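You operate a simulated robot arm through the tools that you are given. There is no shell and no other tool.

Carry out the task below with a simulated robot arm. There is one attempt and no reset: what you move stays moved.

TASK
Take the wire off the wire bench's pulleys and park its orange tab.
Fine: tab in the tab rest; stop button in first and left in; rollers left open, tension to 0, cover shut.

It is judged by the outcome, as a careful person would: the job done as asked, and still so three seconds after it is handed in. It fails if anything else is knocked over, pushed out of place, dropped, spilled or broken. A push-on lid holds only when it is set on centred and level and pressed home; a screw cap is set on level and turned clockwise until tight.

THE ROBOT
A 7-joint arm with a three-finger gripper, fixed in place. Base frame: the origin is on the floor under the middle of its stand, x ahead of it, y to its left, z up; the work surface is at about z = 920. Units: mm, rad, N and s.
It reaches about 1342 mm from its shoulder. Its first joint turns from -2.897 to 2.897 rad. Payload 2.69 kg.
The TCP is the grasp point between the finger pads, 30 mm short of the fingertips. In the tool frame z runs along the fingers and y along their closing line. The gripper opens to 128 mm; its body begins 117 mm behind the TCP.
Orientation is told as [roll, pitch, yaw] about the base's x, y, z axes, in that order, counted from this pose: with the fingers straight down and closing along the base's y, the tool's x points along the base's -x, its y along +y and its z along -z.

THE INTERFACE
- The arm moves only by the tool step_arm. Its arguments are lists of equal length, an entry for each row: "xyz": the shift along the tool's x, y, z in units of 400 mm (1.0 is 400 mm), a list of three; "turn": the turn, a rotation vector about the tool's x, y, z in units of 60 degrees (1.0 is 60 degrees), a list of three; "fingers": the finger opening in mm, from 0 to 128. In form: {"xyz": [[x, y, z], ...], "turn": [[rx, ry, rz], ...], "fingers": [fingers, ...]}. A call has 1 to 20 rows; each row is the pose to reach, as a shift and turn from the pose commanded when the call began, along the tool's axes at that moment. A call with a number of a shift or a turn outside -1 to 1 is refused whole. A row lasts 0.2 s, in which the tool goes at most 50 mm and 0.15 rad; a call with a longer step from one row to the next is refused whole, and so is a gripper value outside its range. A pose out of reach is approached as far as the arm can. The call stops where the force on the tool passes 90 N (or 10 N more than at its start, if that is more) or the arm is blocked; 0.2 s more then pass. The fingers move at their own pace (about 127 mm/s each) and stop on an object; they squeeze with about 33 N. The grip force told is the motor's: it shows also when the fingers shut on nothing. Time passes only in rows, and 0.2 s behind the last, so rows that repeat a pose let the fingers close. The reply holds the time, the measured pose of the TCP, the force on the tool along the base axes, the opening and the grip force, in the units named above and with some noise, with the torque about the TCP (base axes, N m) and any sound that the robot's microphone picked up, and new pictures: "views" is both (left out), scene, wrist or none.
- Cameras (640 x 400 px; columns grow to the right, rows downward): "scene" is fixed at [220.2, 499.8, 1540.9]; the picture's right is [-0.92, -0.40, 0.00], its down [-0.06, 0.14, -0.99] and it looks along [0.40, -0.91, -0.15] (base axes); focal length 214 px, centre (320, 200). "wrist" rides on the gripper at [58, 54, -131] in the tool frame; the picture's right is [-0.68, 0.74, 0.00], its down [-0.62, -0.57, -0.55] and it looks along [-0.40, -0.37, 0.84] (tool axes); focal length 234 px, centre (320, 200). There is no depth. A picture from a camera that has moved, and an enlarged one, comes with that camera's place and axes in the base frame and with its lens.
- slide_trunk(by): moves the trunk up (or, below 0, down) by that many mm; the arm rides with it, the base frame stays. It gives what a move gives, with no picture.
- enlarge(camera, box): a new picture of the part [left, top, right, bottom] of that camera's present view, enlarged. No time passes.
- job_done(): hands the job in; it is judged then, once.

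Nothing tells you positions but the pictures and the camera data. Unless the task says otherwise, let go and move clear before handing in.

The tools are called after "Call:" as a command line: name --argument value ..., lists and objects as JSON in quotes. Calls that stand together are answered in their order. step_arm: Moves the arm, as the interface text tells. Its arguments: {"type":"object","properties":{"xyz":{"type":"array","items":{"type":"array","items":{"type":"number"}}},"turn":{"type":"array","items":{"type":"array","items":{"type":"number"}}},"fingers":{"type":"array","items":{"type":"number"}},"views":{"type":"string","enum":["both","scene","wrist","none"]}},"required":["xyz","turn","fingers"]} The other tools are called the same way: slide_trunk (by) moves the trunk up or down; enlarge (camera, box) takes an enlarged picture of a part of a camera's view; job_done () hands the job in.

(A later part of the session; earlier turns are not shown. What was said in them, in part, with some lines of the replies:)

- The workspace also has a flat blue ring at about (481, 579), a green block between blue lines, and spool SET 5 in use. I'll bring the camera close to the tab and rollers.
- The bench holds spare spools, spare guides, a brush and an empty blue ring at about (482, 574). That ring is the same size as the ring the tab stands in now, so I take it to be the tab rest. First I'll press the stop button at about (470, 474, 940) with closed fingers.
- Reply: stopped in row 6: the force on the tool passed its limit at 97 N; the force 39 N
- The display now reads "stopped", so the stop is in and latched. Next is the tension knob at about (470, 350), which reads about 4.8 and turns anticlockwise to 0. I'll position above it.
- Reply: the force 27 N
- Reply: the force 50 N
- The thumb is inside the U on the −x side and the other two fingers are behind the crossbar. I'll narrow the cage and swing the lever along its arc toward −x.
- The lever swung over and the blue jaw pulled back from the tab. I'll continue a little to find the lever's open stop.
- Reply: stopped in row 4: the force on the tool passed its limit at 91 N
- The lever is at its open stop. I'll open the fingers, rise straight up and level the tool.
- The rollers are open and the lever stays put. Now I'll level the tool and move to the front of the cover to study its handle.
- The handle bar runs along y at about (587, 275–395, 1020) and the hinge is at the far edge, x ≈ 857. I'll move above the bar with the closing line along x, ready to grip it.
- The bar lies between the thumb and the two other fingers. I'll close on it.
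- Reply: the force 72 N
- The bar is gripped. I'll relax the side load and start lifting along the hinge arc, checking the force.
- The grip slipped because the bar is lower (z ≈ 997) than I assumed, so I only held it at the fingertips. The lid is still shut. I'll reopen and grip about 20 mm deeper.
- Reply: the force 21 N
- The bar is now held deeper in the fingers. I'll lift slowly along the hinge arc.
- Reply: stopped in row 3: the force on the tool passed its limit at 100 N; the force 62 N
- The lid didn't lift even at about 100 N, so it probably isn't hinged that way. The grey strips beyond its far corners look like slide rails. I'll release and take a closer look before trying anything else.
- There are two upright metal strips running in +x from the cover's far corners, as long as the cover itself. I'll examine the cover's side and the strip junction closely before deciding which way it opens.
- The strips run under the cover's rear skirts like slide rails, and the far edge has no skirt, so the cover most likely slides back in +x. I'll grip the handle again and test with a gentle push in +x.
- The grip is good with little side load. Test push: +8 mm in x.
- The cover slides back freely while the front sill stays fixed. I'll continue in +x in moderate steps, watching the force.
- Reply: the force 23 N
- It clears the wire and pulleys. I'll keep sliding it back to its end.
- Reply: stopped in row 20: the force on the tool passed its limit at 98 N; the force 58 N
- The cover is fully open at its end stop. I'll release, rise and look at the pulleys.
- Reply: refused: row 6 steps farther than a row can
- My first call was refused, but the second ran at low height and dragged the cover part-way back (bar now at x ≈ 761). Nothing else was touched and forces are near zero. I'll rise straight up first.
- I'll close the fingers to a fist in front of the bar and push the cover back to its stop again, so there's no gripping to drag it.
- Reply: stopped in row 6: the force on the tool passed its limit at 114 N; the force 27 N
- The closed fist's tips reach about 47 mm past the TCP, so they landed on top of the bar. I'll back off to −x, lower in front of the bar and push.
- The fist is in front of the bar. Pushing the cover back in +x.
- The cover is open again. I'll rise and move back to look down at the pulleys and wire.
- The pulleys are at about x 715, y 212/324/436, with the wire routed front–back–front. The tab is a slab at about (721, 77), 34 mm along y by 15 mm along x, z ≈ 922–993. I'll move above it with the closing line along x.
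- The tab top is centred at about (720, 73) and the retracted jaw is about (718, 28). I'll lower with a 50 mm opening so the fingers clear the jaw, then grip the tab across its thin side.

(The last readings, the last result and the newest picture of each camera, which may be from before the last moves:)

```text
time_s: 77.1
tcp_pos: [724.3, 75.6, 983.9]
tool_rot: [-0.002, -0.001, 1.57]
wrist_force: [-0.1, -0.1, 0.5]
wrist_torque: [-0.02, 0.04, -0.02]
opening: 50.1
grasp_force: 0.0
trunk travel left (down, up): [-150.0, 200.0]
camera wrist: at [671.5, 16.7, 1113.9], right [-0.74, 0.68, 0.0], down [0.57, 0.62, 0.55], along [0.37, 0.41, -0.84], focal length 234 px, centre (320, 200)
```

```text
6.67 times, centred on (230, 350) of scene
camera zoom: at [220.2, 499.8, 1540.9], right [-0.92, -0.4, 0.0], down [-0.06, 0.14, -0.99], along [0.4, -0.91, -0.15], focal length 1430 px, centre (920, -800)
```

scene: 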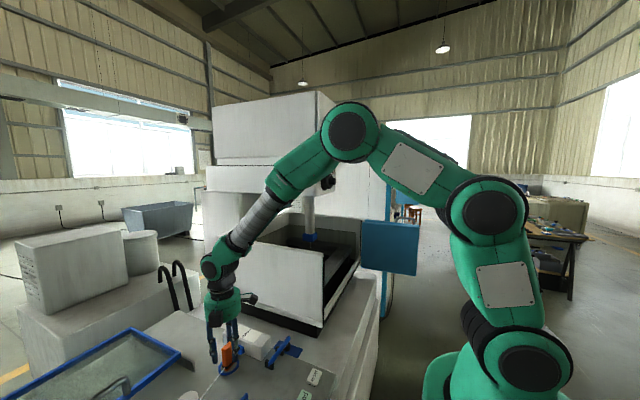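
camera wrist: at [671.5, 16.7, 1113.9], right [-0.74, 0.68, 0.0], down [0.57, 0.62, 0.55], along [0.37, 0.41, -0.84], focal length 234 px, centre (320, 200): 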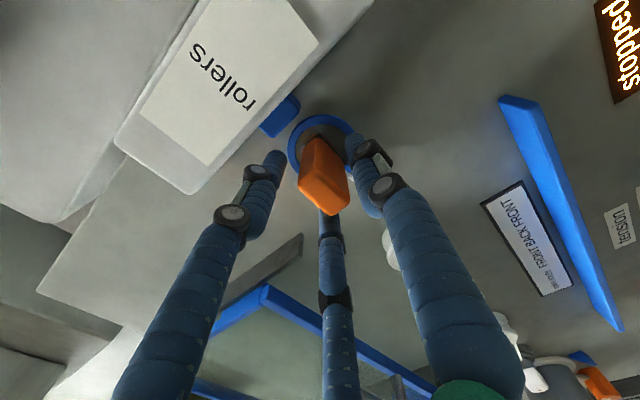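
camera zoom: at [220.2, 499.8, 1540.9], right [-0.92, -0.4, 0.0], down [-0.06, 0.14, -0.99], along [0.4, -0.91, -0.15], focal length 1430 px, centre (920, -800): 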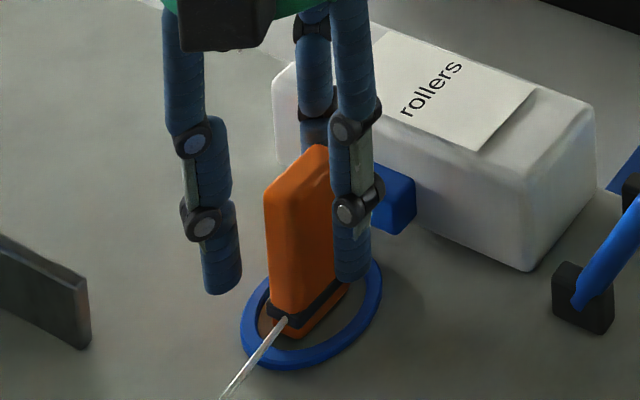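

The fingers straddle the tab cleanly. Closing on it now.

Call:
step_arm --xyz '[[0.004, 0.0075, 0], [0.004, 0.0075, 0], [0.004, 0.0075, 0], [0.004, 0.0075, 0], [0.004, 0.0075, 0]]' --turn '[[0, 0, 0], [0, 0, 0], [0, 0, 0], [0, 0, 0], [0, 0, 0]]' --fingers '[35, 10, 10, 10, 10]' --views "both"

Call:
enlarge --camera "scene" --box '[190, 320, 270, 380]'

Call:
enlarge --camera "wrist" --box '[240, 80, 400, 220]'

```text
time_s: 78.3
tcp_pos: [720.9, 73.5, 984.0]
tool_rot: [0.001, -0.002, 1.569]
wrist_force: [0.4, 0.6, 0.5]
wrist_torque: [-0.03, 0.01, -0.04]
opening: 28.9
grasp_force: 33.0
trunk travel left (down, up): [-150.0, 200.0]
camera wrist: at [667.6, 15.0, 1114.3], right [-0.74, 0.68, 0.0], down [0.57, 0.62, 0.55], along [0.37, 0.41, -0.84], focal length 234 px, centre (320, 200)
```

scene: 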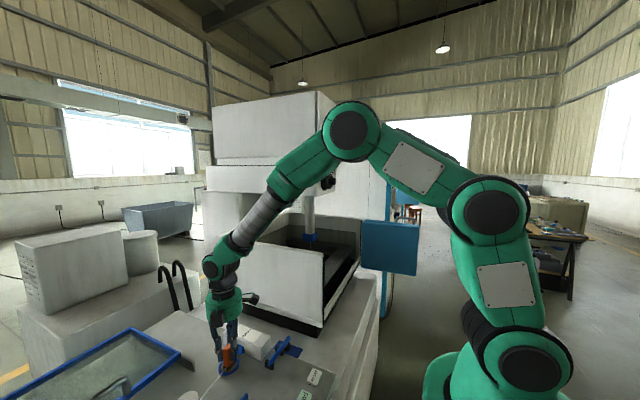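
wrist: 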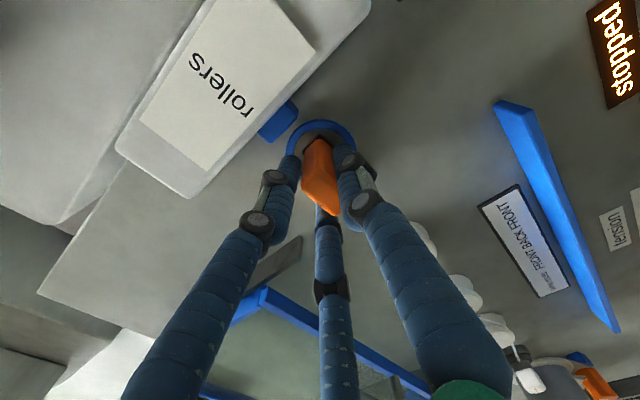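

```text
6.67 times, centred on (230, 350) of scene
camera zoom: at [220.2, 499.8, 1540.9], right [-0.92, -0.4, 0.0], down [-0.06, 0.14, -0.99], along [0.4, -0.91, -0.15], focal length 1430 px, centre (920, -800)
```

zoom: 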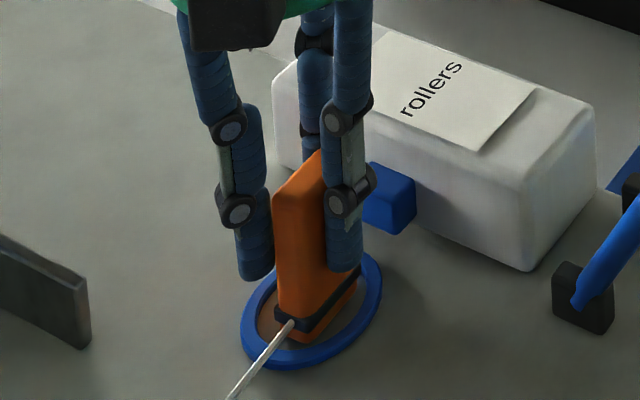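

```text
2.86 times, centred on (320, 150) of wrist
camera zoom: at [667.6, 15.0, 1114.3], right [-0.74, 0.68, 0.0], down [0.57, 0.62, 0.55], along [0.37, 0.41, -0.84], focal length 669 px, centre (320, 343)
```

zoom: 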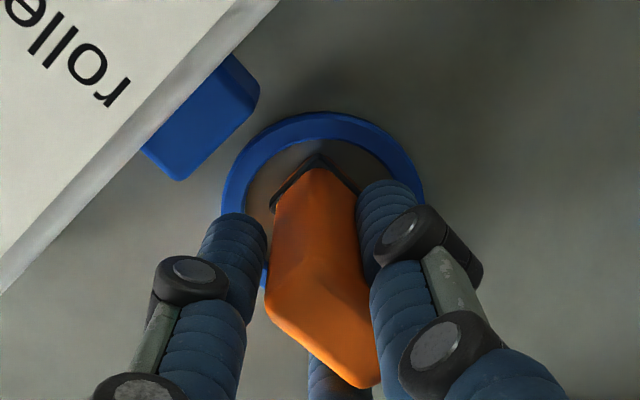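

The tab is gripped. I'll lift it a little and check that it comes with the gripper.

Call:
step_arm --xyz '[[0, 0, -0.02], [0, 0, -0.05], [0, 0, -0.09], [0, 0, -0.13]]' --turn '[[0, 0, 0], [0, 0, 0], [0, 0, 0], [0, 0, 0]]' --fingers '[10, 10, 10, 10]' --views "both"

Call:
enlarge --camera "scene" --box '[150, 310, 290, 400]'

```text
time_s: 79.3
tcp_pos: [721.6, 72.6, 1036.4]
tool_rot: [0.0, -0.003, 1.57]
wrist_force: [-0.5, 0.6, -1.2]
wrist_torque: [-0.01, 0.0, -0.01]
opening: 29.0
grasp_force: 33.6
trunk travel left (down, up): [-150.0, 200.0]
camera wrist: at [667.6, 14.7, 1166.2], right [-0.74, 0.68, 0.0], down [0.57, 0.62, 0.55], along [0.37, 0.41, -0.84], focal length 234 px, centre (320, 200)
```

scene: 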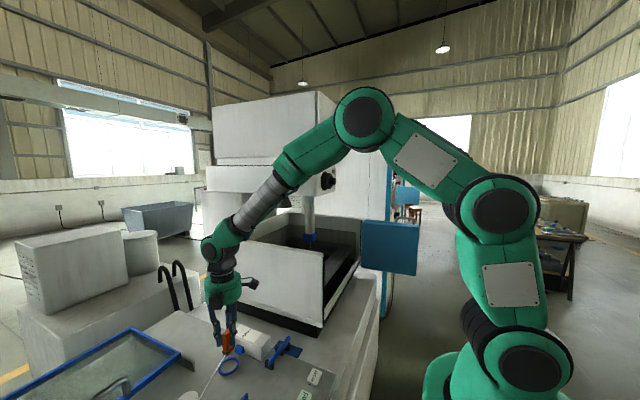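
wrist: 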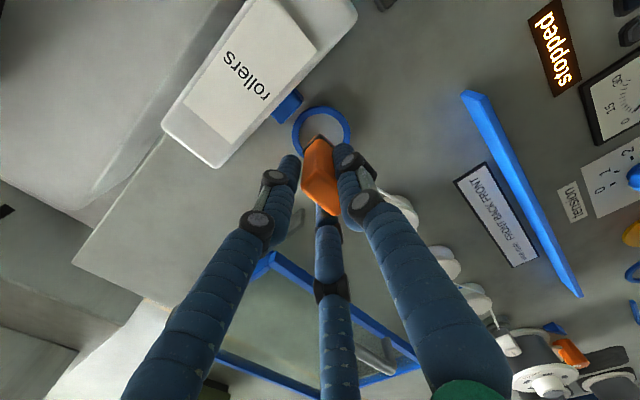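

```text
4.44 times, centred on (220, 355) of scene
camera zoom: at [220.2, 499.8, 1540.9], right [-0.92, -0.4, 0.0], down [-0.06, 0.14, -0.99], along [0.4, -0.91, -0.15], focal length 953 px, centre (764, -489)
```

zoom: 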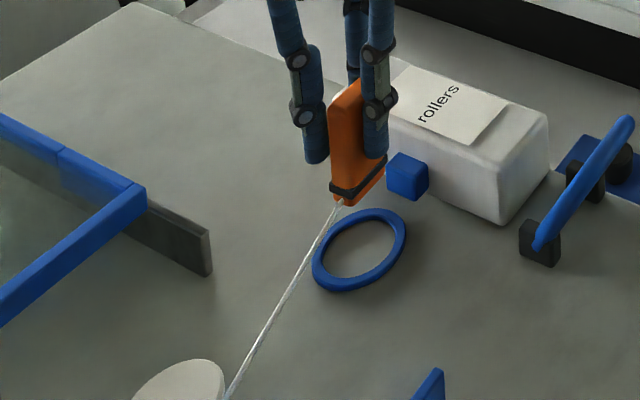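

The tab came up cleanly, still level, with almost no wire pull. I'll retrace the route backwards: along the front of the last pulley, back through the gap, behind the middle one, and out past the first.

Call:
step_arm --xyz '[[-0.03, 0.05, -0.02], [-0.0625, 0.1, -0.02], [-0.1, 0.1425, -0.02], [-0.175, 0.1575, -0.02], [-0.25, 0.1725, -0.02], [-0.325, 0.18, -0.02], [-0.4, 0.18, -0.02], [-0.4875, 0.18, -0.02]]' --turn '[[0, 0, 0], [0, 0, 0], [0, 0, 0], [0, 0, 0], [0, 0, 0], [0, 0, 0], [0, 0, 0], [0, 0, 0]]' --fingers '[10, 10, 10, 10, 10, 10, 10, 10]' --views "both"

Call:
enlarge --camera "wrist" --box '[240, 80, 500, 260]'

Call:
enlarge --camera "scene" --box '[140, 310, 280, 400]'

```text
time_s: 81.1
tcp_pos: [647.9, 267.9, 1042.5]
tool_rot: [0.001, -0.002, 1.57]
wrist_force: [-0.5, 0.4, -0.9]
wrist_torque: [0.01, -0.03, 0.03]
opening: 28.9
grasp_force: 33.8
trunk travel left (down, up): [-150.0, 200.0]
camera wrist: at [595.0, 209.5, 1173.5], right [-0.74, 0.68, 0.0], down [0.57, 0.62, 0.55], along [0.37, 0.41, -0.84], focal length 234 px, centre (320, 200)
```

scene: 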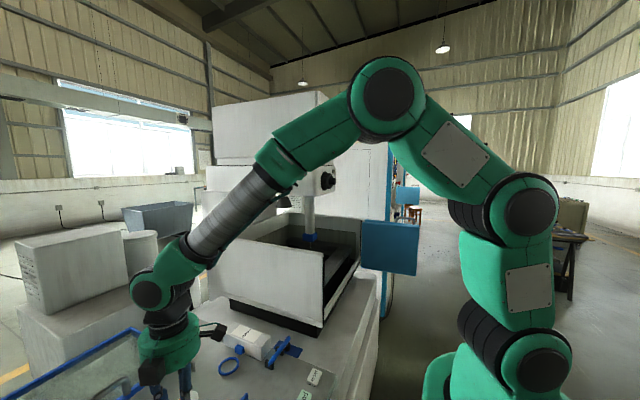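
wrist: 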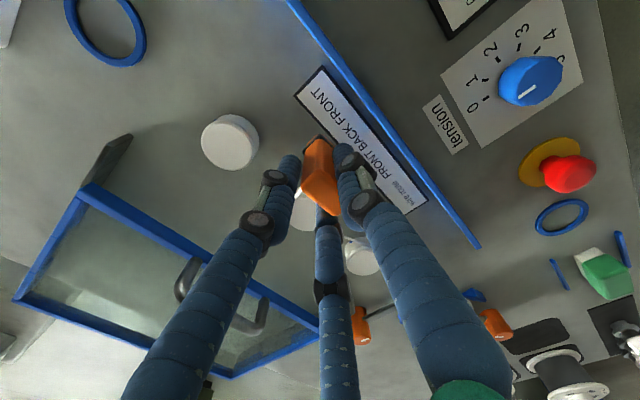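

```text
2.22 times, centred on (370, 170) of wrist
camera zoom: at [595.0, 209.5, 1173.5], right [-0.74, 0.68, 0.0], down [0.57, 0.62, 0.55], along [0.37, 0.41, -0.84], focal length 520 px, centre (209, 267)
```

zoom: 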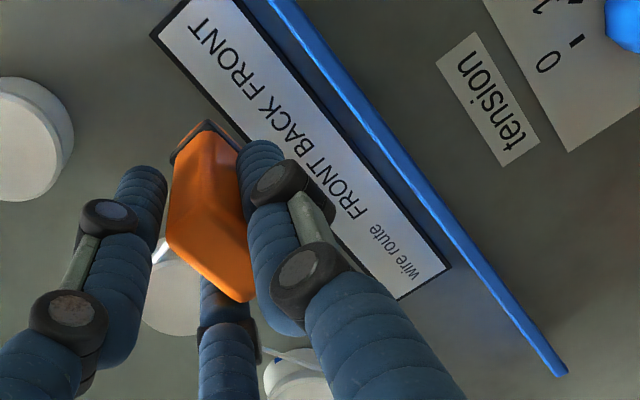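

```text
4.44 times, centred on (210, 355) of scene
camera zoom: at [220.2, 499.8, 1540.9], right [-0.92, -0.4, 0.0], down [-0.06, 0.14, -0.99], along [0.4, -0.91, -0.15], focal length 953 px, centre (809, -489)
```

zoom: 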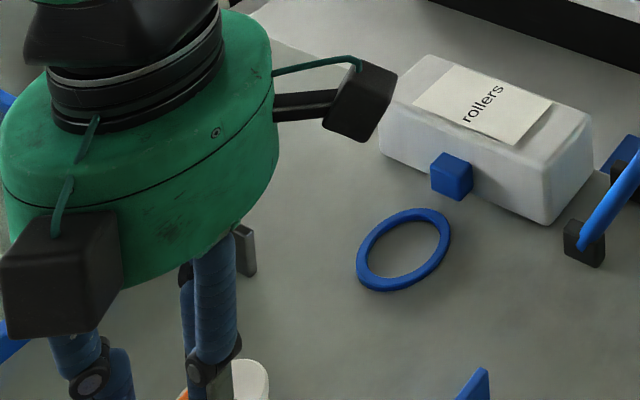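

The last pulley is free of wire. Next I'll go back through the gap and along behind the middle pulley.

Call:
step_arm --xyz '[[0, -0.055, 0], [0, -0.11, 0], [0, -0.165, 0], [0, -0.22, 0], [0, -0.275, 0], [0, -0.33, 0], [-0.05, -0.33, 0], [-0.1, -0.33, 0], [-0.15, -0.33, 0], [-0.21, -0.33, 0], [-0.28, -0.33, 0]]' --turn '[[0, 0, 0], [0, 0, 0], [0, 0, 0], [0, 0, 0], [0, 0, 0], [0, 0, 0], [0, 0, 0], [0, 0, 0], [0, 0, 0], [0, 0, 0], [0, 0, 0]]' --fingers '[10, 10, 10, 10, 10, 10, 10, 10, 10, 10, 10]' --views "both"

Call:
enlarge --camera "wrist" --box '[240, 60, 500, 260]'

```text
time_s: 83.5
tcp_pos: [779.9, 382.8, 1042.9]
tool_rot: [0.002, -0.001, 1.571]
wrist_force: [-0.7, -0.1, -0.6]
wrist_torque: [0.02, 0.01, 0.0]
opening: 29.0
grasp_force: 33.1
trunk travel left (down, up): [-150.0, 200.0]
camera wrist: at [727.5, 323.7, 1173.7], right [-0.74, 0.68, 0.0], down [0.57, 0.62, 0.55], along [0.37, 0.41, -0.84], focal length 234 px, centre (320, 200)
```

scene: 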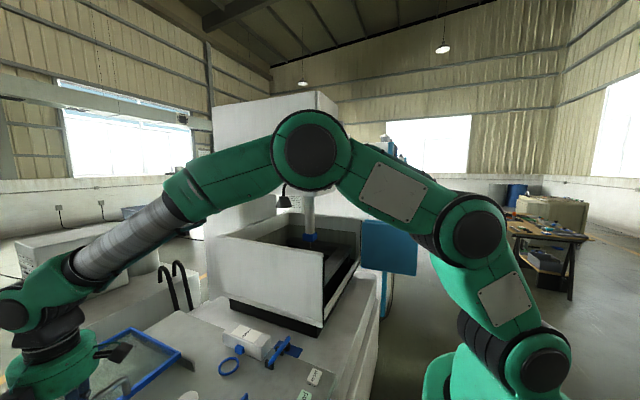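
wrist: 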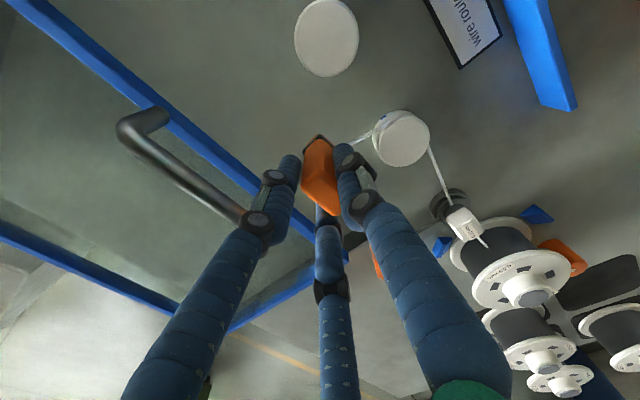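

```text
2.00 times, centred on (370, 160) of wrist
camera zoom: at [727.5, 323.7, 1173.7], right [-0.74, 0.68, 0.0], down [0.57, 0.62, 0.55], along [0.37, 0.41, -0.84], focal length 468 px, centre (220, 280)
```

zoom: 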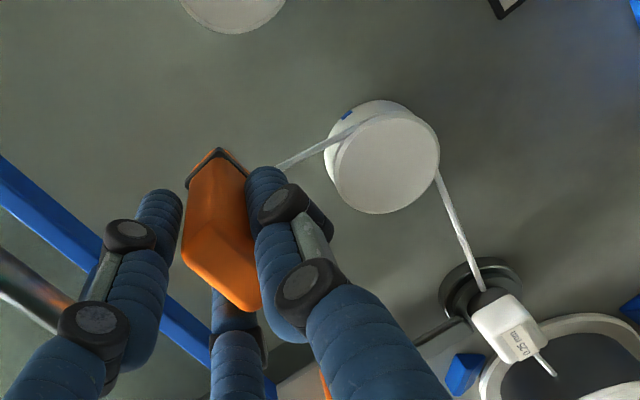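

The middle pulley is free too; only the first still holds the wire. I'll go forward through the gap and past its front side.

Call:
step_arm --xyz '[[0, 0.055, 0], [0, 0.11, 0], [0, 0.165, 0], [0, 0.22, 0], [0, 0.275, 0], [0, 0.325, 0], [-0.05, 0.325, 0], [-0.1, 0.325, 0], [-0.16, 0.325, 0], [-0.22, 0.325, 0], [-0.28, 0.325, 0], [-0.32, 0.325, 0]]' --turn '[[0, 0, 0], [0, 0, 0], [0, 0, 0], [0, 0, 0], [0, 0, 0], [0, 0, 0], [0, 0, 0], [0, 0, 0], [0, 0, 0], [0, 0, 0], [0, 0, 0], [0, 0, 0]]' --fingers '[10, 10, 10, 10, 10, 10, 10, 10, 10, 10, 10, 10]' --views "both"

Call:
enlarge --camera "wrist" --box '[200, 60, 500, 260]'

```text
time_s: 86.1
tcp_pos: [650.3, 507.6, 1043.0]
tool_rot: [0.0, -0.003, 1.572]
wrist_force: [0.7, 0.2, -1.1]
wrist_torque: [0.01, -0.02, 0.0]
opening: 28.9
grasp_force: 33.2
trunk travel left (down, up): [-150.0, 200.0]
camera wrist: at [598.4, 449.9, 1174.5], right [-0.74, 0.68, 0.0], down [0.57, 0.62, 0.55], along [0.37, 0.41, -0.84], focal length 234 px, centre (320, 200)
```

scene: 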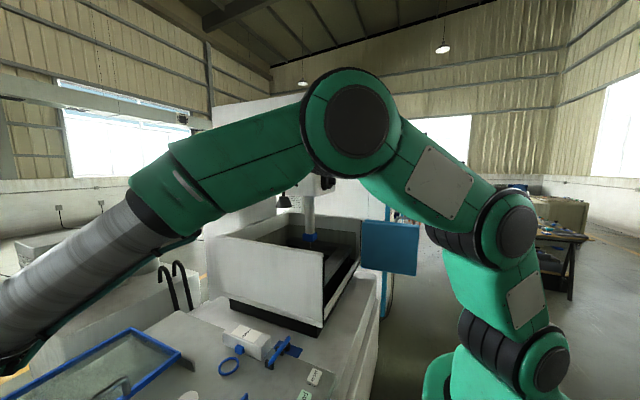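
wrist: 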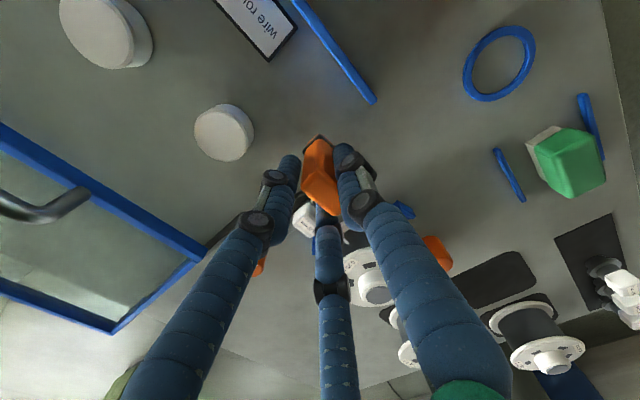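

```text
2.00 times, centred on (350, 160) of wrist
camera zoom: at [598.4, 449.9, 1174.5], right [-0.74, 0.68, 0.0], down [0.57, 0.62, 0.55], along [0.37, 0.41, -0.84], focal length 468 px, centre (260, 280)
```

zoom: 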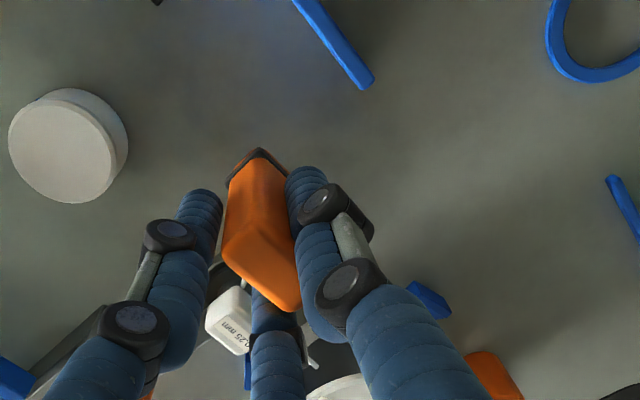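

All three pulleys are free. Now I'll carry the tab toward the empty ring at about (482.5, 573), turning it so its wire end faces the guide.

Call:
step_arm --xyz '[[-0.03, 0.03, 0], [-0.06, 0.06, 0], [-0.09, 0.1, 0], [-0.12, 0.14, 0], [-0.14, 0.18, 0], [-0.15, 0.22, 0], [-0.155, 0.25, 0], [-0.155, 0.275, 0]]' --turn '[[0, 0, 0.125], [0, 0, 0.25], [0, 0, 0.375], [0, 0, 0.5], [0, 0, 0.625], [0, 0, 0.75], [0, 0, 0.875], [0, 0, 1.0]]' --fingers '[10, 10, 10, 10, 10, 10, 10, 10]' --views "wrist"

```text
time_s: 87.9
tcp_pos: [540.3, 570.9, 1043.1]
tool_rot: [0.002, 0.002, 0.522]
wrist_force: [0.2, 0.7, -0.9]
wrist_torque: [-0.01, 0.01, 0.0]
opening: 28.8
grasp_force: 32.4
trunk travel left (down, up): [-150.0, 200.0]
camera wrist: at [463.4, 587.9, 1174.9], right [0.22, 0.98, 0.0], down [0.82, -0.18, 0.55], along [0.53, -0.12, -0.84], focal length 234 px, centre (320, 200)
```

wrist: 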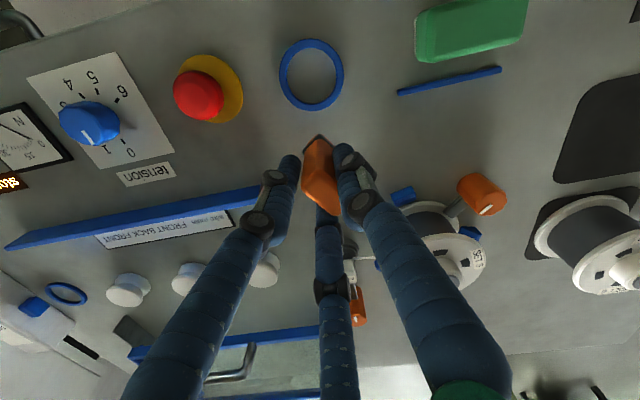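

Call:
step_arm --xyz '[[0.03, 0.015, 0], [0.06, 0.03, 0], [0.09, 0.045, 0], [0.12, 0.06, 0], [0.13, 0.065, 0], [0.13, 0.065, 0]]' --turn '[[0, 0, 0.12], [0, 0, 0.24], [0, 0, 0.36], [0, 0, 0.46], [0, 0, 0.4985], [0, 0, 0.4985]]' --fingers '[10, 10, 10, 10, 10, 10]' --views "wrist"

Call:
enlarge --camera "wrist" --box '[220, 80, 420, 230]'

```text
time_s: 89.3
tcp_pos: [481.4, 567.5, 1045.2]
tool_rot: [0.0, -0.002, 0.001]
wrist_force: [0.8, -0.6, -1.9]
wrist_torque: [0.01, -0.02, -0.01]
opening: 29.2
grasp_force: 32.7
trunk travel left (down, up): [-150.0, 200.0]
camera wrist: at [424.2, 621.3, 1175.7], right [0.68, 0.74, 0.0], down [0.62, -0.56, 0.55], along [0.4, -0.37, -0.84], focal length 234 px, centre (320, 200)
```

wrist: 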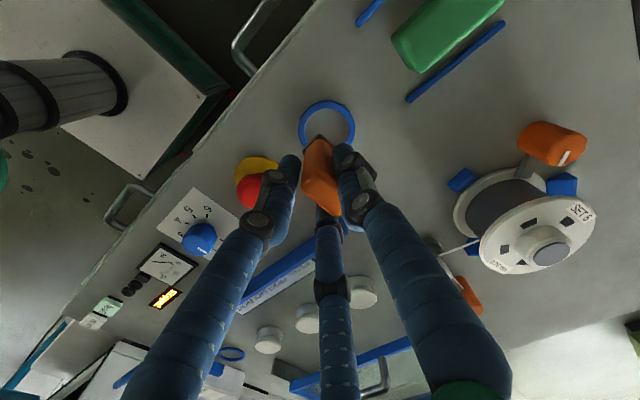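

```text
2.67 times, centred on (320, 155) of wrist
camera zoom: at [424.2, 621.3, 1175.7], right [0.68, 0.74, 0.0], down [0.62, -0.56, 0.55], along [0.4, -0.37, -0.84], focal length 624 px, centre (320, 320)
```

zoom: 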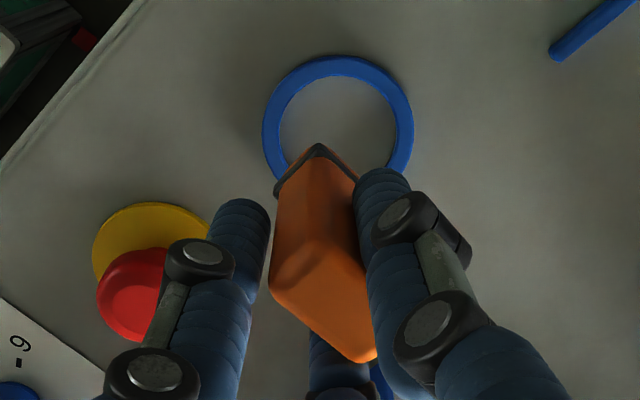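

Call:
enlarge --camera "wrist" --box '[290, 90, 370, 150]'

Call:
enlarge --camera "wrist" --box '[280, 120, 380, 220]'

```text
6.67 times, centred on (330, 120) of wrist
camera zoom: at [424.2, 621.3, 1175.7], right [0.68, 0.74, 0.0], down [0.62, -0.56, 0.55], along [0.4, -0.37, -0.84], focal length 1561 px, centre (253, 733)
```

zoom: 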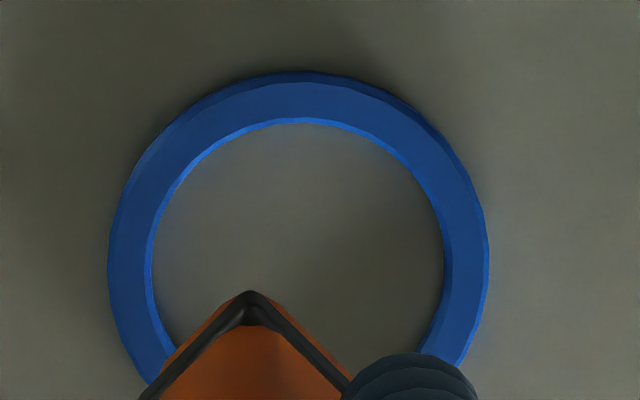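

```text
4.00 times, centred on (330, 170) of wrist
camera zoom: at [424.2, 621.3, 1175.7], right [0.68, 0.74, 0.0], down [0.62, -0.56, 0.55], along [0.4, -0.37, -0.84], focal length 937 px, centre (280, 320)
```

zoom: 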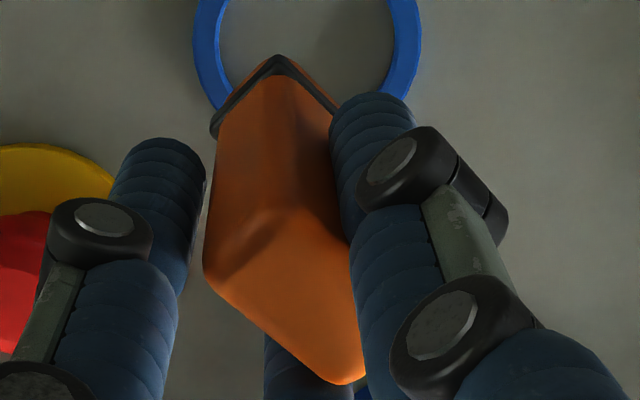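

The tab sits over the ring centre to within a couple of millimetres. Lowering it straight down now.

Call:
step_arm --xyz '[[0, 0.0025, 0.05], [0, 0.0025, 0.1], [0, 0.0025, 0.13], [0, 0.0025, 0.143], [0, 0.0025, 0.149], [0, 0.0025, 0.152], [0, 0.0025, 0.152]]' --turn '[[0, 0, 0], [0, 0, 0], [0, 0, 0], [0, 0, 0], [0, 0, 0], [0, 0, 0], [0, 0, 0]]' --fingers '[10, 10, 10, 10, 10, 10, 10]' --views "wrist"

Call:
enlarge --camera "wrist" --box '[260, 80, 400, 220]'

```text
time_s: 90.9
tcp_pos: [482.7, 568.9, 982.7]
tool_rot: [0.002, 0.0, 0.001]
wrist_force: [0.1, -0.6, 2.4]
wrist_torque: [-0.01, -0.05, -0.01]
opening: 29.0
grasp_force: 33.1
trunk travel left (down, up): [-150.0, 200.0]
camera wrist: at [424.3, 621.6, 1114.3], right [0.67, 0.74, 0.0], down [0.62, -0.56, 0.55], along [0.4, -0.37, -0.84], focal length 234 px, centre (320, 200)
```

wrist: 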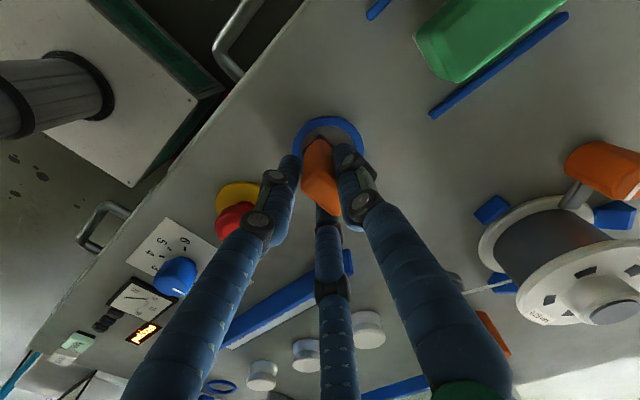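

```text
2.86 times, centred on (330, 150) of wrist
camera zoom: at [424.3, 621.6, 1114.3], right [0.67, 0.74, 0.0], down [0.62, -0.56, 0.55], along [0.4, -0.37, -0.84], focal length 669 px, centre (291, 343)
```

zoom: 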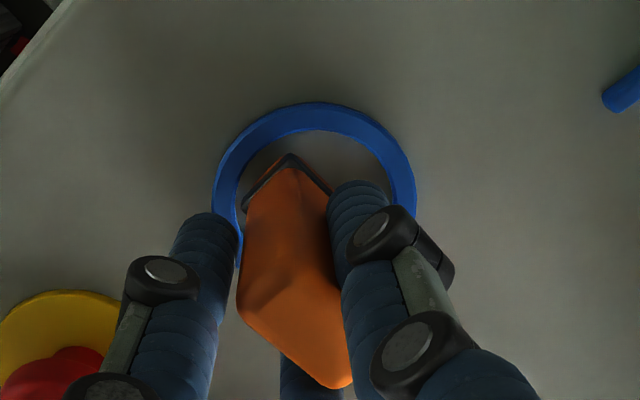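

The tab is on the bench inside the ring with a light contact force. I'll open gently and check that it stands.

Call:
step_arm --xyz '[[0, 0, 0], [0, 0, 0], [0, 0, 0], [0, 0, 0]]' --turn '[[0, 0, 0], [0, 0, 0], [0, 0, 0], [0, 0, 0]]' --fingers '[32, 38, 46, 52]' --views "wrist"

Call:
enlarge --camera "wrist" --box '[260, 80, 400, 220]'

```text
time_s: 91.9
tcp_pos: [482.1, 569.0, 983.7]
tool_rot: [0.002, -0.002, 0.001]
wrist_force: [0.2, 0.3, 0.5]
wrist_torque: [-0.03, 0.0, 0.01]
opening: 52.0
grasp_force: 0.1
trunk travel left (down, up): [-150.0, 200.0]
camera wrist: at [424.3, 621.7, 1114.1], right [0.67, 0.74, 0.0], down [0.62, -0.56, 0.55], along [0.4, -0.37, -0.84], focal length 234 px, centre (320, 200)
```

wrist: 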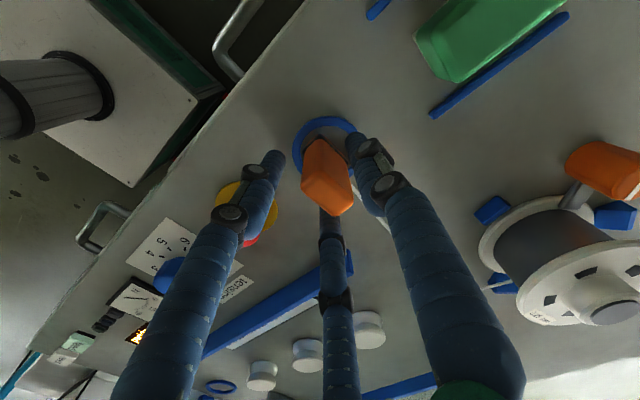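

```text
2.86 times, centred on (330, 150) of wrist
camera zoom: at [424.3, 621.7, 1114.1], right [0.67, 0.74, 0.0], down [0.62, -0.56, 0.55], along [0.4, -0.37, -0.84], focal length 669 px, centre (291, 343)
```

zoom: 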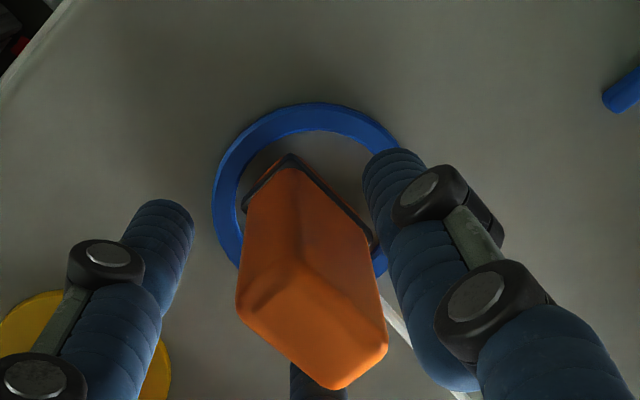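

The tab stands upright in the ring by itself. Rising straight up now.

Call:
step_arm --xyz '[[0, -0.008, -0.03], [0, -0.008, -0.08], [0, -0.008, -0.17], [0, -0.008, -0.27], [0, -0.008, -0.37], [0, -0.008, -0.45]]' --turn '[[0, 0, 0], [0, 0, 0], [0, 0, 0], [0, 0, 0], [0, 0, 0], [0, 0, 0]]' --fingers '[52, 52, 52, 60, 100, 128]' --views "both"

Call:
enlarge --camera "wrist" --box '[240, 20, 420, 180]'

```text
time_s: 93.3
tcp_pos: [483.4, 564.3, 1163.2]
tool_rot: [0.001, 0.002, 0.001]
wrist_force: [0.0, 0.3, -0.4]
wrist_torque: [0.02, 0.02, 0.01]
opening: 128.0
grasp_force: 0.0
trunk travel left (down, up): [-150.0, 200.0]
camera wrist: at [425.4, 618.2, 1294.2], right [0.67, 0.74, 0.0], down [0.62, -0.56, 0.55], along [0.4, -0.37, -0.84], focal length 234 px, centre (320, 200)
```

scene: 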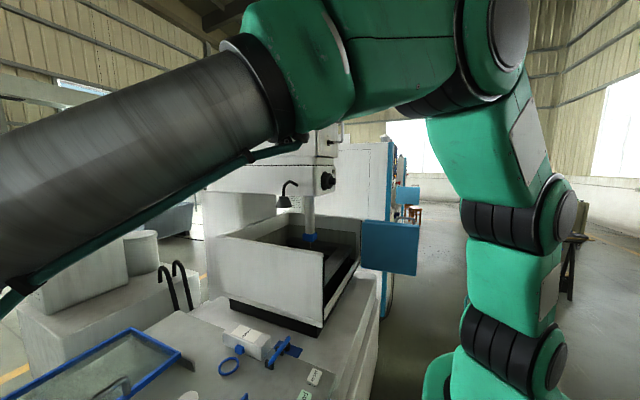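
wrist: 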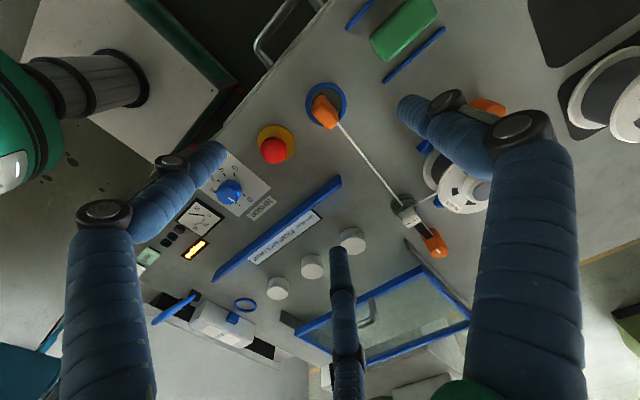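

```text
2.50 times, centred on (330, 100) of wrist
camera zoom: at [425.4, 618.2, 1294.2], right [0.67, 0.74, 0.0], down [0.62, -0.56, 0.55], along [0.4, -0.37, -0.84], focal length 585 px, centre (295, 450)
```

zoom: 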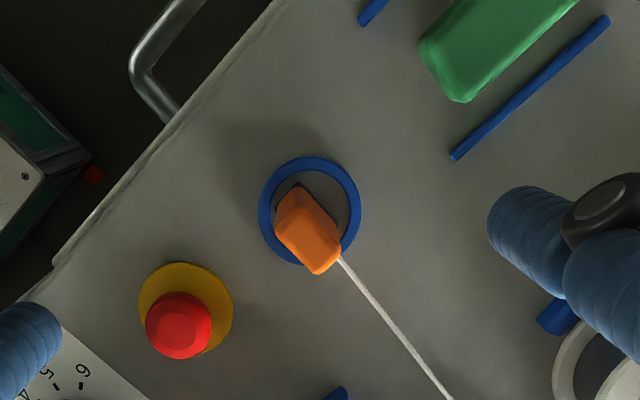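

The tab is in the rest with the wire running straight to its guide, clear of all pulleys. Now I'll shut the cover: move over, make a fist behind the handle and push it toward −x.

Call:
step_arm --xyz '[[-0.09, -0.05, 0.01], [-0.18, -0.1, 0.02], [-0.27, -0.15, 0.03], [-0.36, -0.2, 0.04], [-0.45, -0.25, 0.05], [-0.54, -0.3, 0.06], [-0.63, -0.35, 0.07], [-0.7425, -0.41, 0.083]]' --turn '[[0, 0, -0.07], [0, 0, -0.14], [0, 0, -0.21], [0, 0, -0.28], [0, 0, -0.35], [0, 0, -0.42], [0, 0, -0.5], [0, 0, -0.57]]' --fingers '[128, 128, 128, 128, 100, 60, 20, 0]' --views "wrist"

```text
refused: row 8 steps farther than a row can; nothing moved
```

Call:
step_arm --xyz '[[-0.09, -0.05, 0.01], [-0.18, -0.1, 0.02], [-0.27, -0.15, 0.03], [-0.36, -0.2, 0.04], [-0.45, -0.25, 0.05], [-0.54, -0.3, 0.06], [-0.63, -0.35, 0.07], [-0.72, -0.4, 0.083], [-0.7425, -0.41, 0.083]]' --turn '[[0, 0, -0.07], [0, 0, -0.14], [0, 0, -0.21], [0, 0, -0.28], [0, 0, -0.35], [0, 0, -0.42], [0, 0, -0.5], [0, 0, -0.57], [0, 0, -0.57]]' --fingers '[128, 128, 128, 128, 100, 60, 20, 0, 0]' --views "wrist"

```text
time_s: 95.3
tcp_pos: [780.9, 401.1, 1129.0]
tool_rot: [0.002, 0.0, 0.599]
wrist_force: [-0.3, -0.3, -0.5]
wrist_torque: [0.0, 0.03, 0.01]
opening: 2.1
grasp_force: 31.0
trunk travel left (down, up): [-150.0, 200.0]
camera wrist: at [702.3, 412.0, 1259.6], right [0.14, 0.99, 0.0], down [0.83, -0.12, 0.55], along [0.54, -0.08, -0.84], focal length 234 px, centre (320, 200)
```

wrist: 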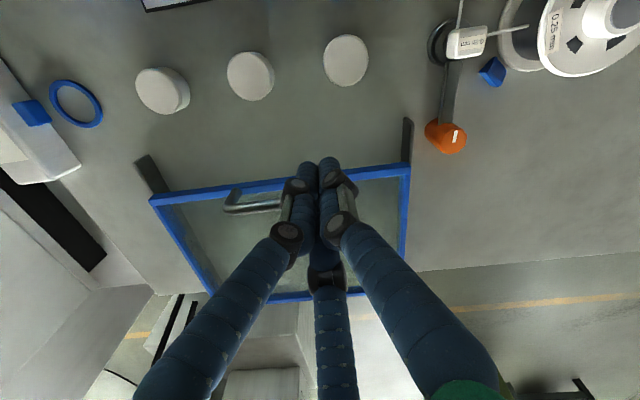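

Call:
step_arm --xyz '[[-0.038, -0.0855, 0.0], [-0.0755, -0.171, 0.02], [-0.113, -0.2565, 0.05], [-0.151, -0.342, 0.0975], [-0.151, -0.342, 0.17], [-0.151, -0.342, 0.22], [-0.151, -0.342, 0.2525], [-0.151, -0.342, 0.2525]]' --turn '[[0, 0, 0], [0, 0, 0], [0, 0, 0], [0, 0, 0], [0, 0, 0], [0, 0, 0], [0, 0, 0], [0, 0, 0]]' --fingers '[0, 0, 0, 0, 0, 0, 0, 0]' --views "both"

```text
time_s: 97.1
tcp_pos: [908.1, 323.0, 1029.9]
tool_rot: [0.001, 0.0, 0.598]
wrist_force: [0.0, 0.4, 0.1]
wrist_torque: [0.0, 0.01, 0.0]
opening: 2.3
grasp_force: 31.3
trunk travel left (down, up): [-150.0, 200.0]
camera wrist: at [830.2, 333.2, 1159.8], right [0.14, 0.99, 0.0], down [0.83, -0.12, 0.55], along [0.54, -0.08, -0.84], focal length 234 px, centre (320, 200)
```

scene: 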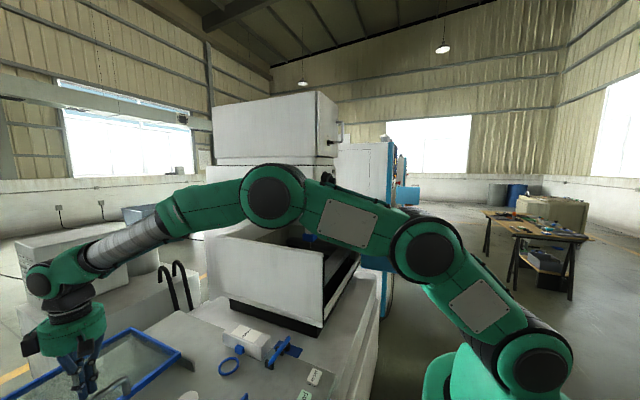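
wrist: 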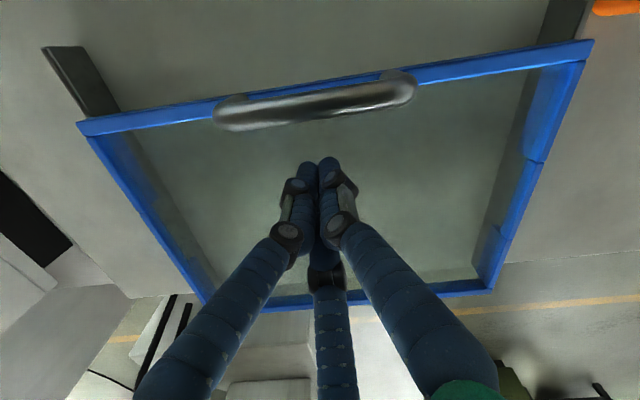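

The fist is behind the bar. Pushing the cover shut toward −x.

Call:
step_arm --xyz '[[0.0248, 0.0169, 0.012], [0.0496, 0.0338, 0.012], [0.0743, 0.0508, 0.012], [0.0991, 0.0677, 0.012], [0.1239, 0.0846, 0.012], [0.1487, 0.1015, 0.012], [0.1735, 0.1184, 0.012], [0.1982, 0.1354, 0.012], [0.223, 0.1523, 0.012], [0.2478, 0.1692, 0.012], [0.2726, 0.1861, 0.012], [0.2974, 0.203, 0.012], [0.3221, 0.22, 0.012], [0.3469, 0.2369, 0.012], [0.3717, 0.2538, 0.012], [0.3965, 0.2707, 0.012], [0.4213, 0.2876, 0.012], [0.446, 0.3046, 0.012], [0.4708, 0.3215, 0.012], [0.4956, 0.3384, 0.012]]' --turn '[[0, 0, 0], [0, 0, 0], [0, 0, 0], [0, 0, 0], [0, 0, 0], [0, 0, 0], [0, 0, 0], [0, 0, 0], [0, 0, 0], [0, 0, 0], [0, 0, 0], [0, 0, 0], [0, 0, 0], [0, 0, 0], [0, 0, 0], [0, 0, 0], [0, 0, 0], [0, 0, 0], [0, 0, 0], [0, 0, 0]]' --fingers '[0, 0, 0, 0, 0, 0, 0, 0, 0, 0, 0, 0, 0, 0, 0, 0, 0, 0, 0, 0]' --views "wrist"

```text
time_s: 101.3
tcp_pos: [666.7, 323.1, 1024.0]
tool_rot: [0.003, 0.002, 0.598]
wrist_force: [1.0, 0.0, -0.6]
wrist_torque: [-0.01, 0.03, 0.01]
opening: 2.1
grasp_force: 31.4
trunk travel left (down, up): [-150.0, 200.0]
camera wrist: at [588.8, 333.8, 1154.4], right [0.14, 0.99, 0.0], down [0.83, -0.12, 0.55], along [0.54, -0.08, -0.84], focal length 234 px, centre (320, 200)
```

wrist: 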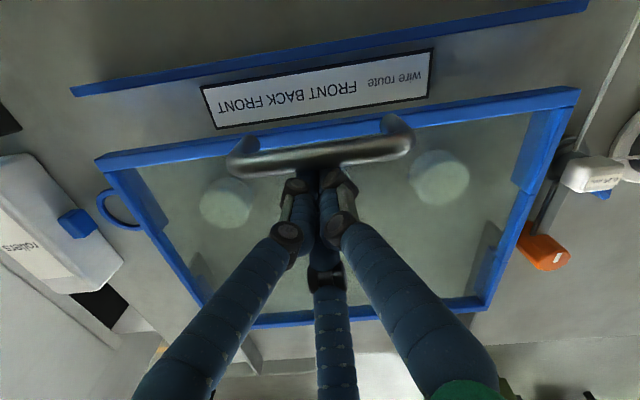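

The cover is following. Continuing to the closed stop.

Call:
step_arm --xyz '[[0.0206, 0.0141, 0], [0.0413, 0.0282, 0], [0.0619, 0.0423, 0], [0.0805, 0.055, 0], [0.0929, 0.0634, 0], [0.1011, 0.0691, 0], [0.1073, 0.0733, 0], [0.1115, 0.0761, 0]]' --turn '[[0, 0, 0], [0, 0, 0], [0, 0, 0], [0, 0, 0], [0, 0, 0], [0, 0, 0], [0, 0, 0], [0, 0, 0]]' --fingers '[0, 0, 0, 0, 0, 0, 0, 0]' --views "wrist"

```text
time_s: 103.1
tcp_pos: [612.5, 323.1, 1026.4]
tool_rot: [0.002, 0.0, 0.599]
wrist_force: [2.9, -0.4, 1.5]
wrist_torque: [-0.02, -0.02, -0.01]
opening: 2.0
grasp_force: 30.8
trunk travel left (down, up): [-150.0, 200.0]
camera wrist: at [535.5, 334.1, 1155.8], right [0.14, 0.99, 0.0], down [0.83, -0.12, 0.55], along [0.54, -0.08, -0.84], focal length 234 px, centre (320, 200)
```

wrist: 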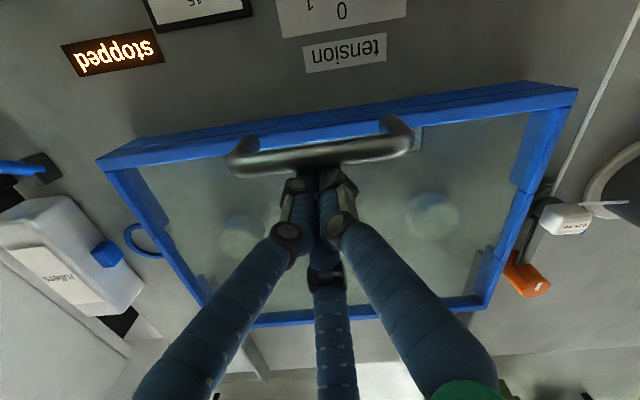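

The cover front is at the sill. I'll press a few more millimetres to be sure it's fully home.

Call:
step_arm --xyz '[[0.0041, 0.0028, 0], [0.0083, 0.0056, 0], [0.0124, 0.0085, 0], [0.0165, 0.0113, 0]]' --turn '[[0, 0, 0], [0, 0, 0], [0, 0, 0], [0, 0, 0]]' --fingers '[0, 0, 0, 0]' --views "wrist"

Call:
enlarge --camera "wrist" --box '[80, 60, 600, 340]'

```text
time_s: 104.1
tcp_pos: [612.1, 322.8, 1024.6]
tool_rot: [0.003, -0.007, 0.598]
wrist_force: [73.8, -17.5, -2.2]
wrist_torque: [-0.64, -0.63, -0.32]
opening: 1.7
grasp_force: 31.3
trunk travel left (down, up): [-150.0, 200.0]
camera wrist: at [533.8, 333.9, 1155.5], right [0.14, 0.99, 0.01], down [0.82, -0.12, 0.55], along [0.55, -0.08, -0.83], focal length 234 px, centre (320, 200)
```

wrist: 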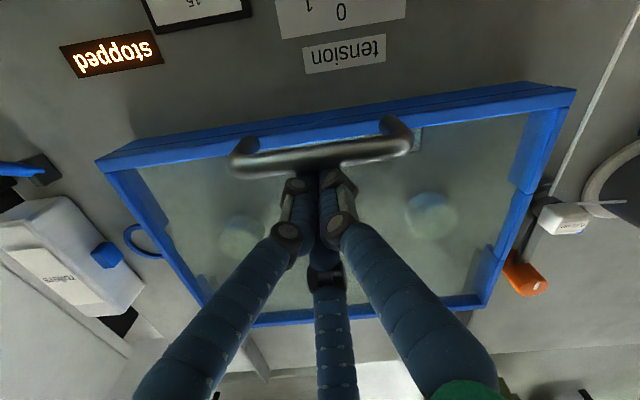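

```text
1.23 times, centred on (340, 200) of wrist
camera zoom: at [533.8, 333.9, 1155.5], right [0.14, 0.99, 0.01], down [0.82, -0.12, 0.55], along [0.55, -0.08, -0.83], focal length 288 px, centre (295, 200)
```

zoom: 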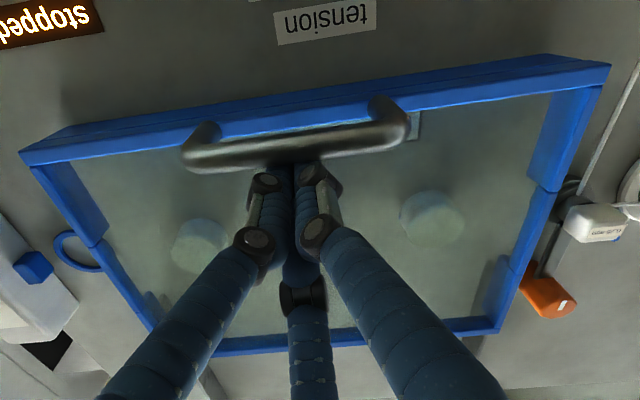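

The cover is against its closed stop (74 N with no movement). I'll back off in +x, rise clear, and do a final check.

Call:
step_arm --xyz '[[-0.0165, -0.0113, 0], [-0.04, -0.027, 0], [-0.04, -0.027, -0.08], [-0.04, -0.027, -0.2], [-0.04, -0.027, -0.32], [-0.04, -0.027, -0.44]]' --turn '[[0, 0, 0], [0, 0, 0], [0, 0, 0], [0, 0, 0], [0, 0, 0], [0, 0, 0]]' --fingers '[0, 0, 0, 0, 40, 100]' --views "both"

```text
time_s: 105.5
tcp_pos: [623.3, 321.4, 1201.0]
tool_rot: [0.002, 0.002, 0.599]
wrist_force: [-0.5, -0.1, -0.1]
wrist_torque: [-0.03, 0.06, -0.01]
opening: 100.2
grasp_force: 0.1
trunk travel left (down, up): [-150.0, 200.0]
camera wrist: at [546.2, 332.7, 1331.9], right [0.14, 0.99, 0.0], down [0.83, -0.12, 0.55], along [0.54, -0.08, -0.84], focal length 234 px, centre (320, 200)
```

scene: 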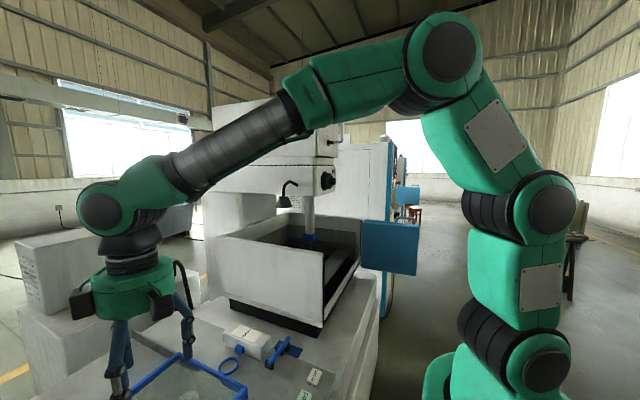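
wrist: 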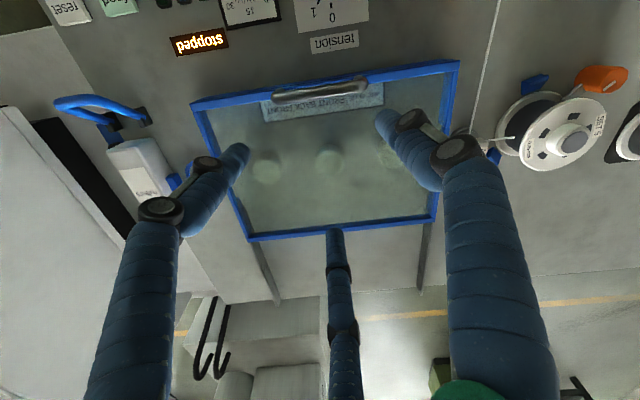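

Call:
step_arm --xyz '[[0.03, 0.07, -0.05], [0.06, 0.15, -0.1], [0.09, 0.23, -0.15], [0.12, 0.31, -0.2], [0.15, 0.39, -0.25], [0.18, 0.47, -0.3], [0.209, 0.536, -0.34]]' --turn '[[0, 0, -0.06], [0, 0, -0.12], [0, 0, -0.18], [0, 0, -0.24], [0, 0, -0.3], [0, 0, -0.36], [0, 0, -0.42]]' --fingers '[128, 128, 128, 128, 128, 128, 128]' --views "both"

Call:
enlarge --camera "wrist" --box '[100, 40, 400, 260]'

Call:
enlarge --camera "wrist" --box '[230, 60, 370, 160]'

Call:
enlarge --camera "scene" --box '[120, 310, 340, 400]'

```text
time_s: 107.1
tcp_pos: [432.9, 451.3, 1336.4]
tool_rot: [0.002, 0.001, 1.041]
wrist_force: [-0.4, 0.4, -0.7]
wrist_torque: [0.02, 0.01, 0.01]
opening: 128.1
grasp_force: 0.1
trunk travel left (down, up): [-150.0, 200.0]
camera wrist: at [358.2, 428.3, 1467.5], right [-0.29, 0.96, 0.0], down [0.8, 0.24, 0.55], along [0.52, 0.16, -0.84], focal length 234 px, centre (320, 200)
```

scene: 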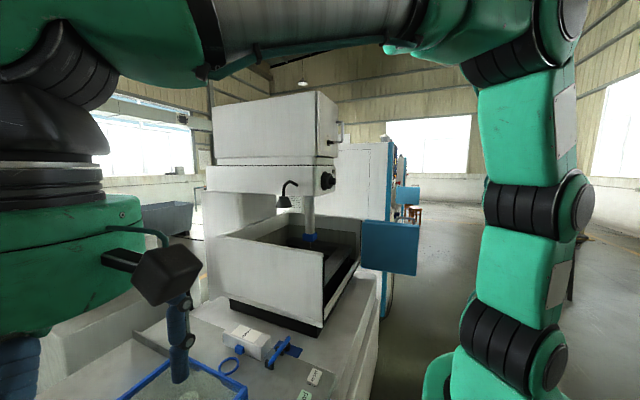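
wrist: 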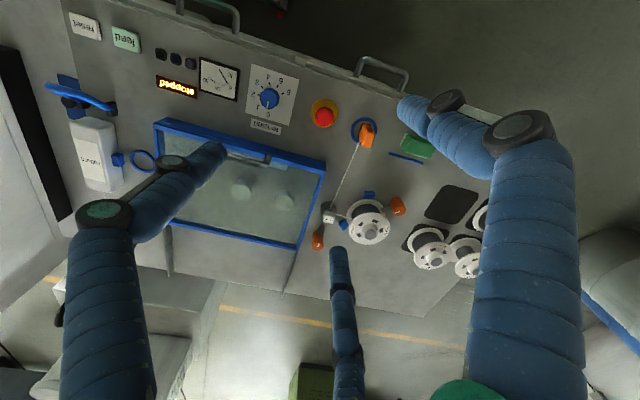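

```text
1.82 times, centred on (250, 150) of wrist
camera zoom: at [358.2, 428.3, 1467.5], right [-0.29, 0.96, 0.0], down [0.8, 0.24, 0.55], along [0.52, 0.16, -0.84], focal length 426 px, centre (447, 291)
```

zoom: 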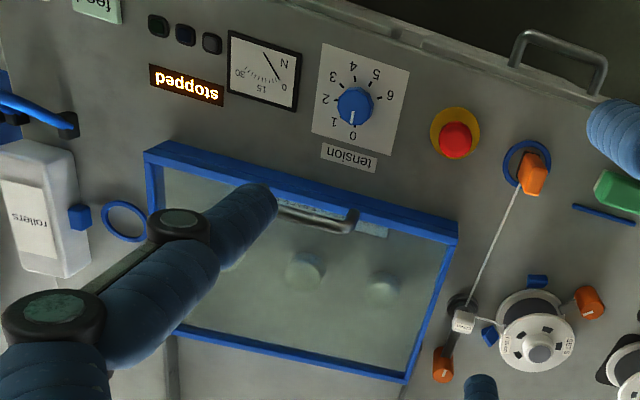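

```text
4.00 times, centred on (300, 110) of wrist
camera zoom: at [358.2, 428.3, 1467.5], right [-0.29, 0.96, 0.0], down [0.8, 0.24, 0.55], along [0.52, 0.16, -0.84], focal length 937 px, centre (400, 560)
```

zoom: 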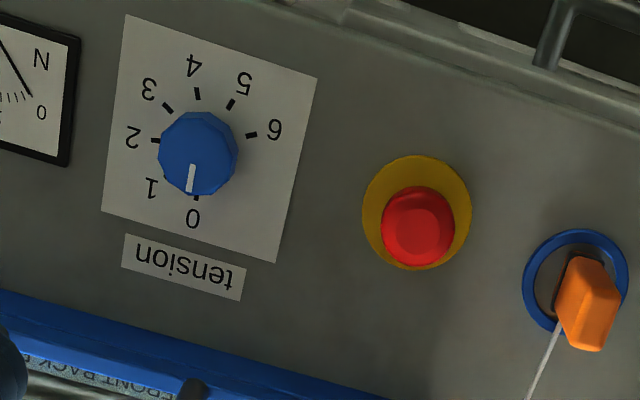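

```text
2.91 times, centred on (230, 355) of scene
camera zoom: at [220.2, 499.8, 1540.9], right [-0.92, -0.4, 0.0], down [-0.06, 0.14, -0.99], along [0.4, -0.91, -0.15], focal length 624 px, centre (582, -251)
```

zoom: 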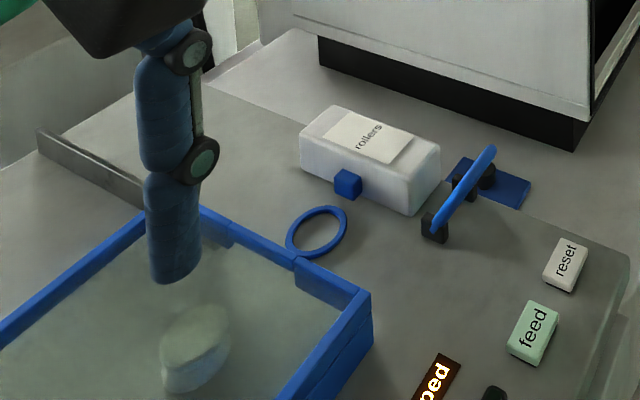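

Final check: the display reads "stopped" with the button in, the dial and gauge are at 0, and the roller lever is open. The pulleys are bare, the tab stands in the blue ring, the cover is shut against its sill, and the arm is clear. Handing in.

Call:
job_done

```text
The job is handed in.
```

The wire is off all three pulleys and the orange tab is standing in the empty blue ring near the stop button. I have handed the job in.

- **Stop button:** pressed first and left in; the display reads "stopped".
- **Tension:** dial turned to its end stop at 0, and the gauge reads 0.
- **Rollers:** the lever is swung over to its open stop and the jaw is pulled back.
- **Cover:** slid shut and pressed against its closed stop.

- **Which ring is the tab rest:** nothing on the bench is labelled as the tab rest. I took it to be the empty blue ring because it matches the ring the tab was standing in by the rollers. The wire reaches that ring without crossing the cover or the pulleys.
- **Forces and mishaps with the cover:**
  - I first tried to lift the cover, and that attempt reached about 100 N before I found it slides.
  - I once dragged it partly back by mistake and had to push it open again; while doing so, the closed fingers pressed down on the handle with about 114 N.
  - I saw no damage or displaced parts from any of this.
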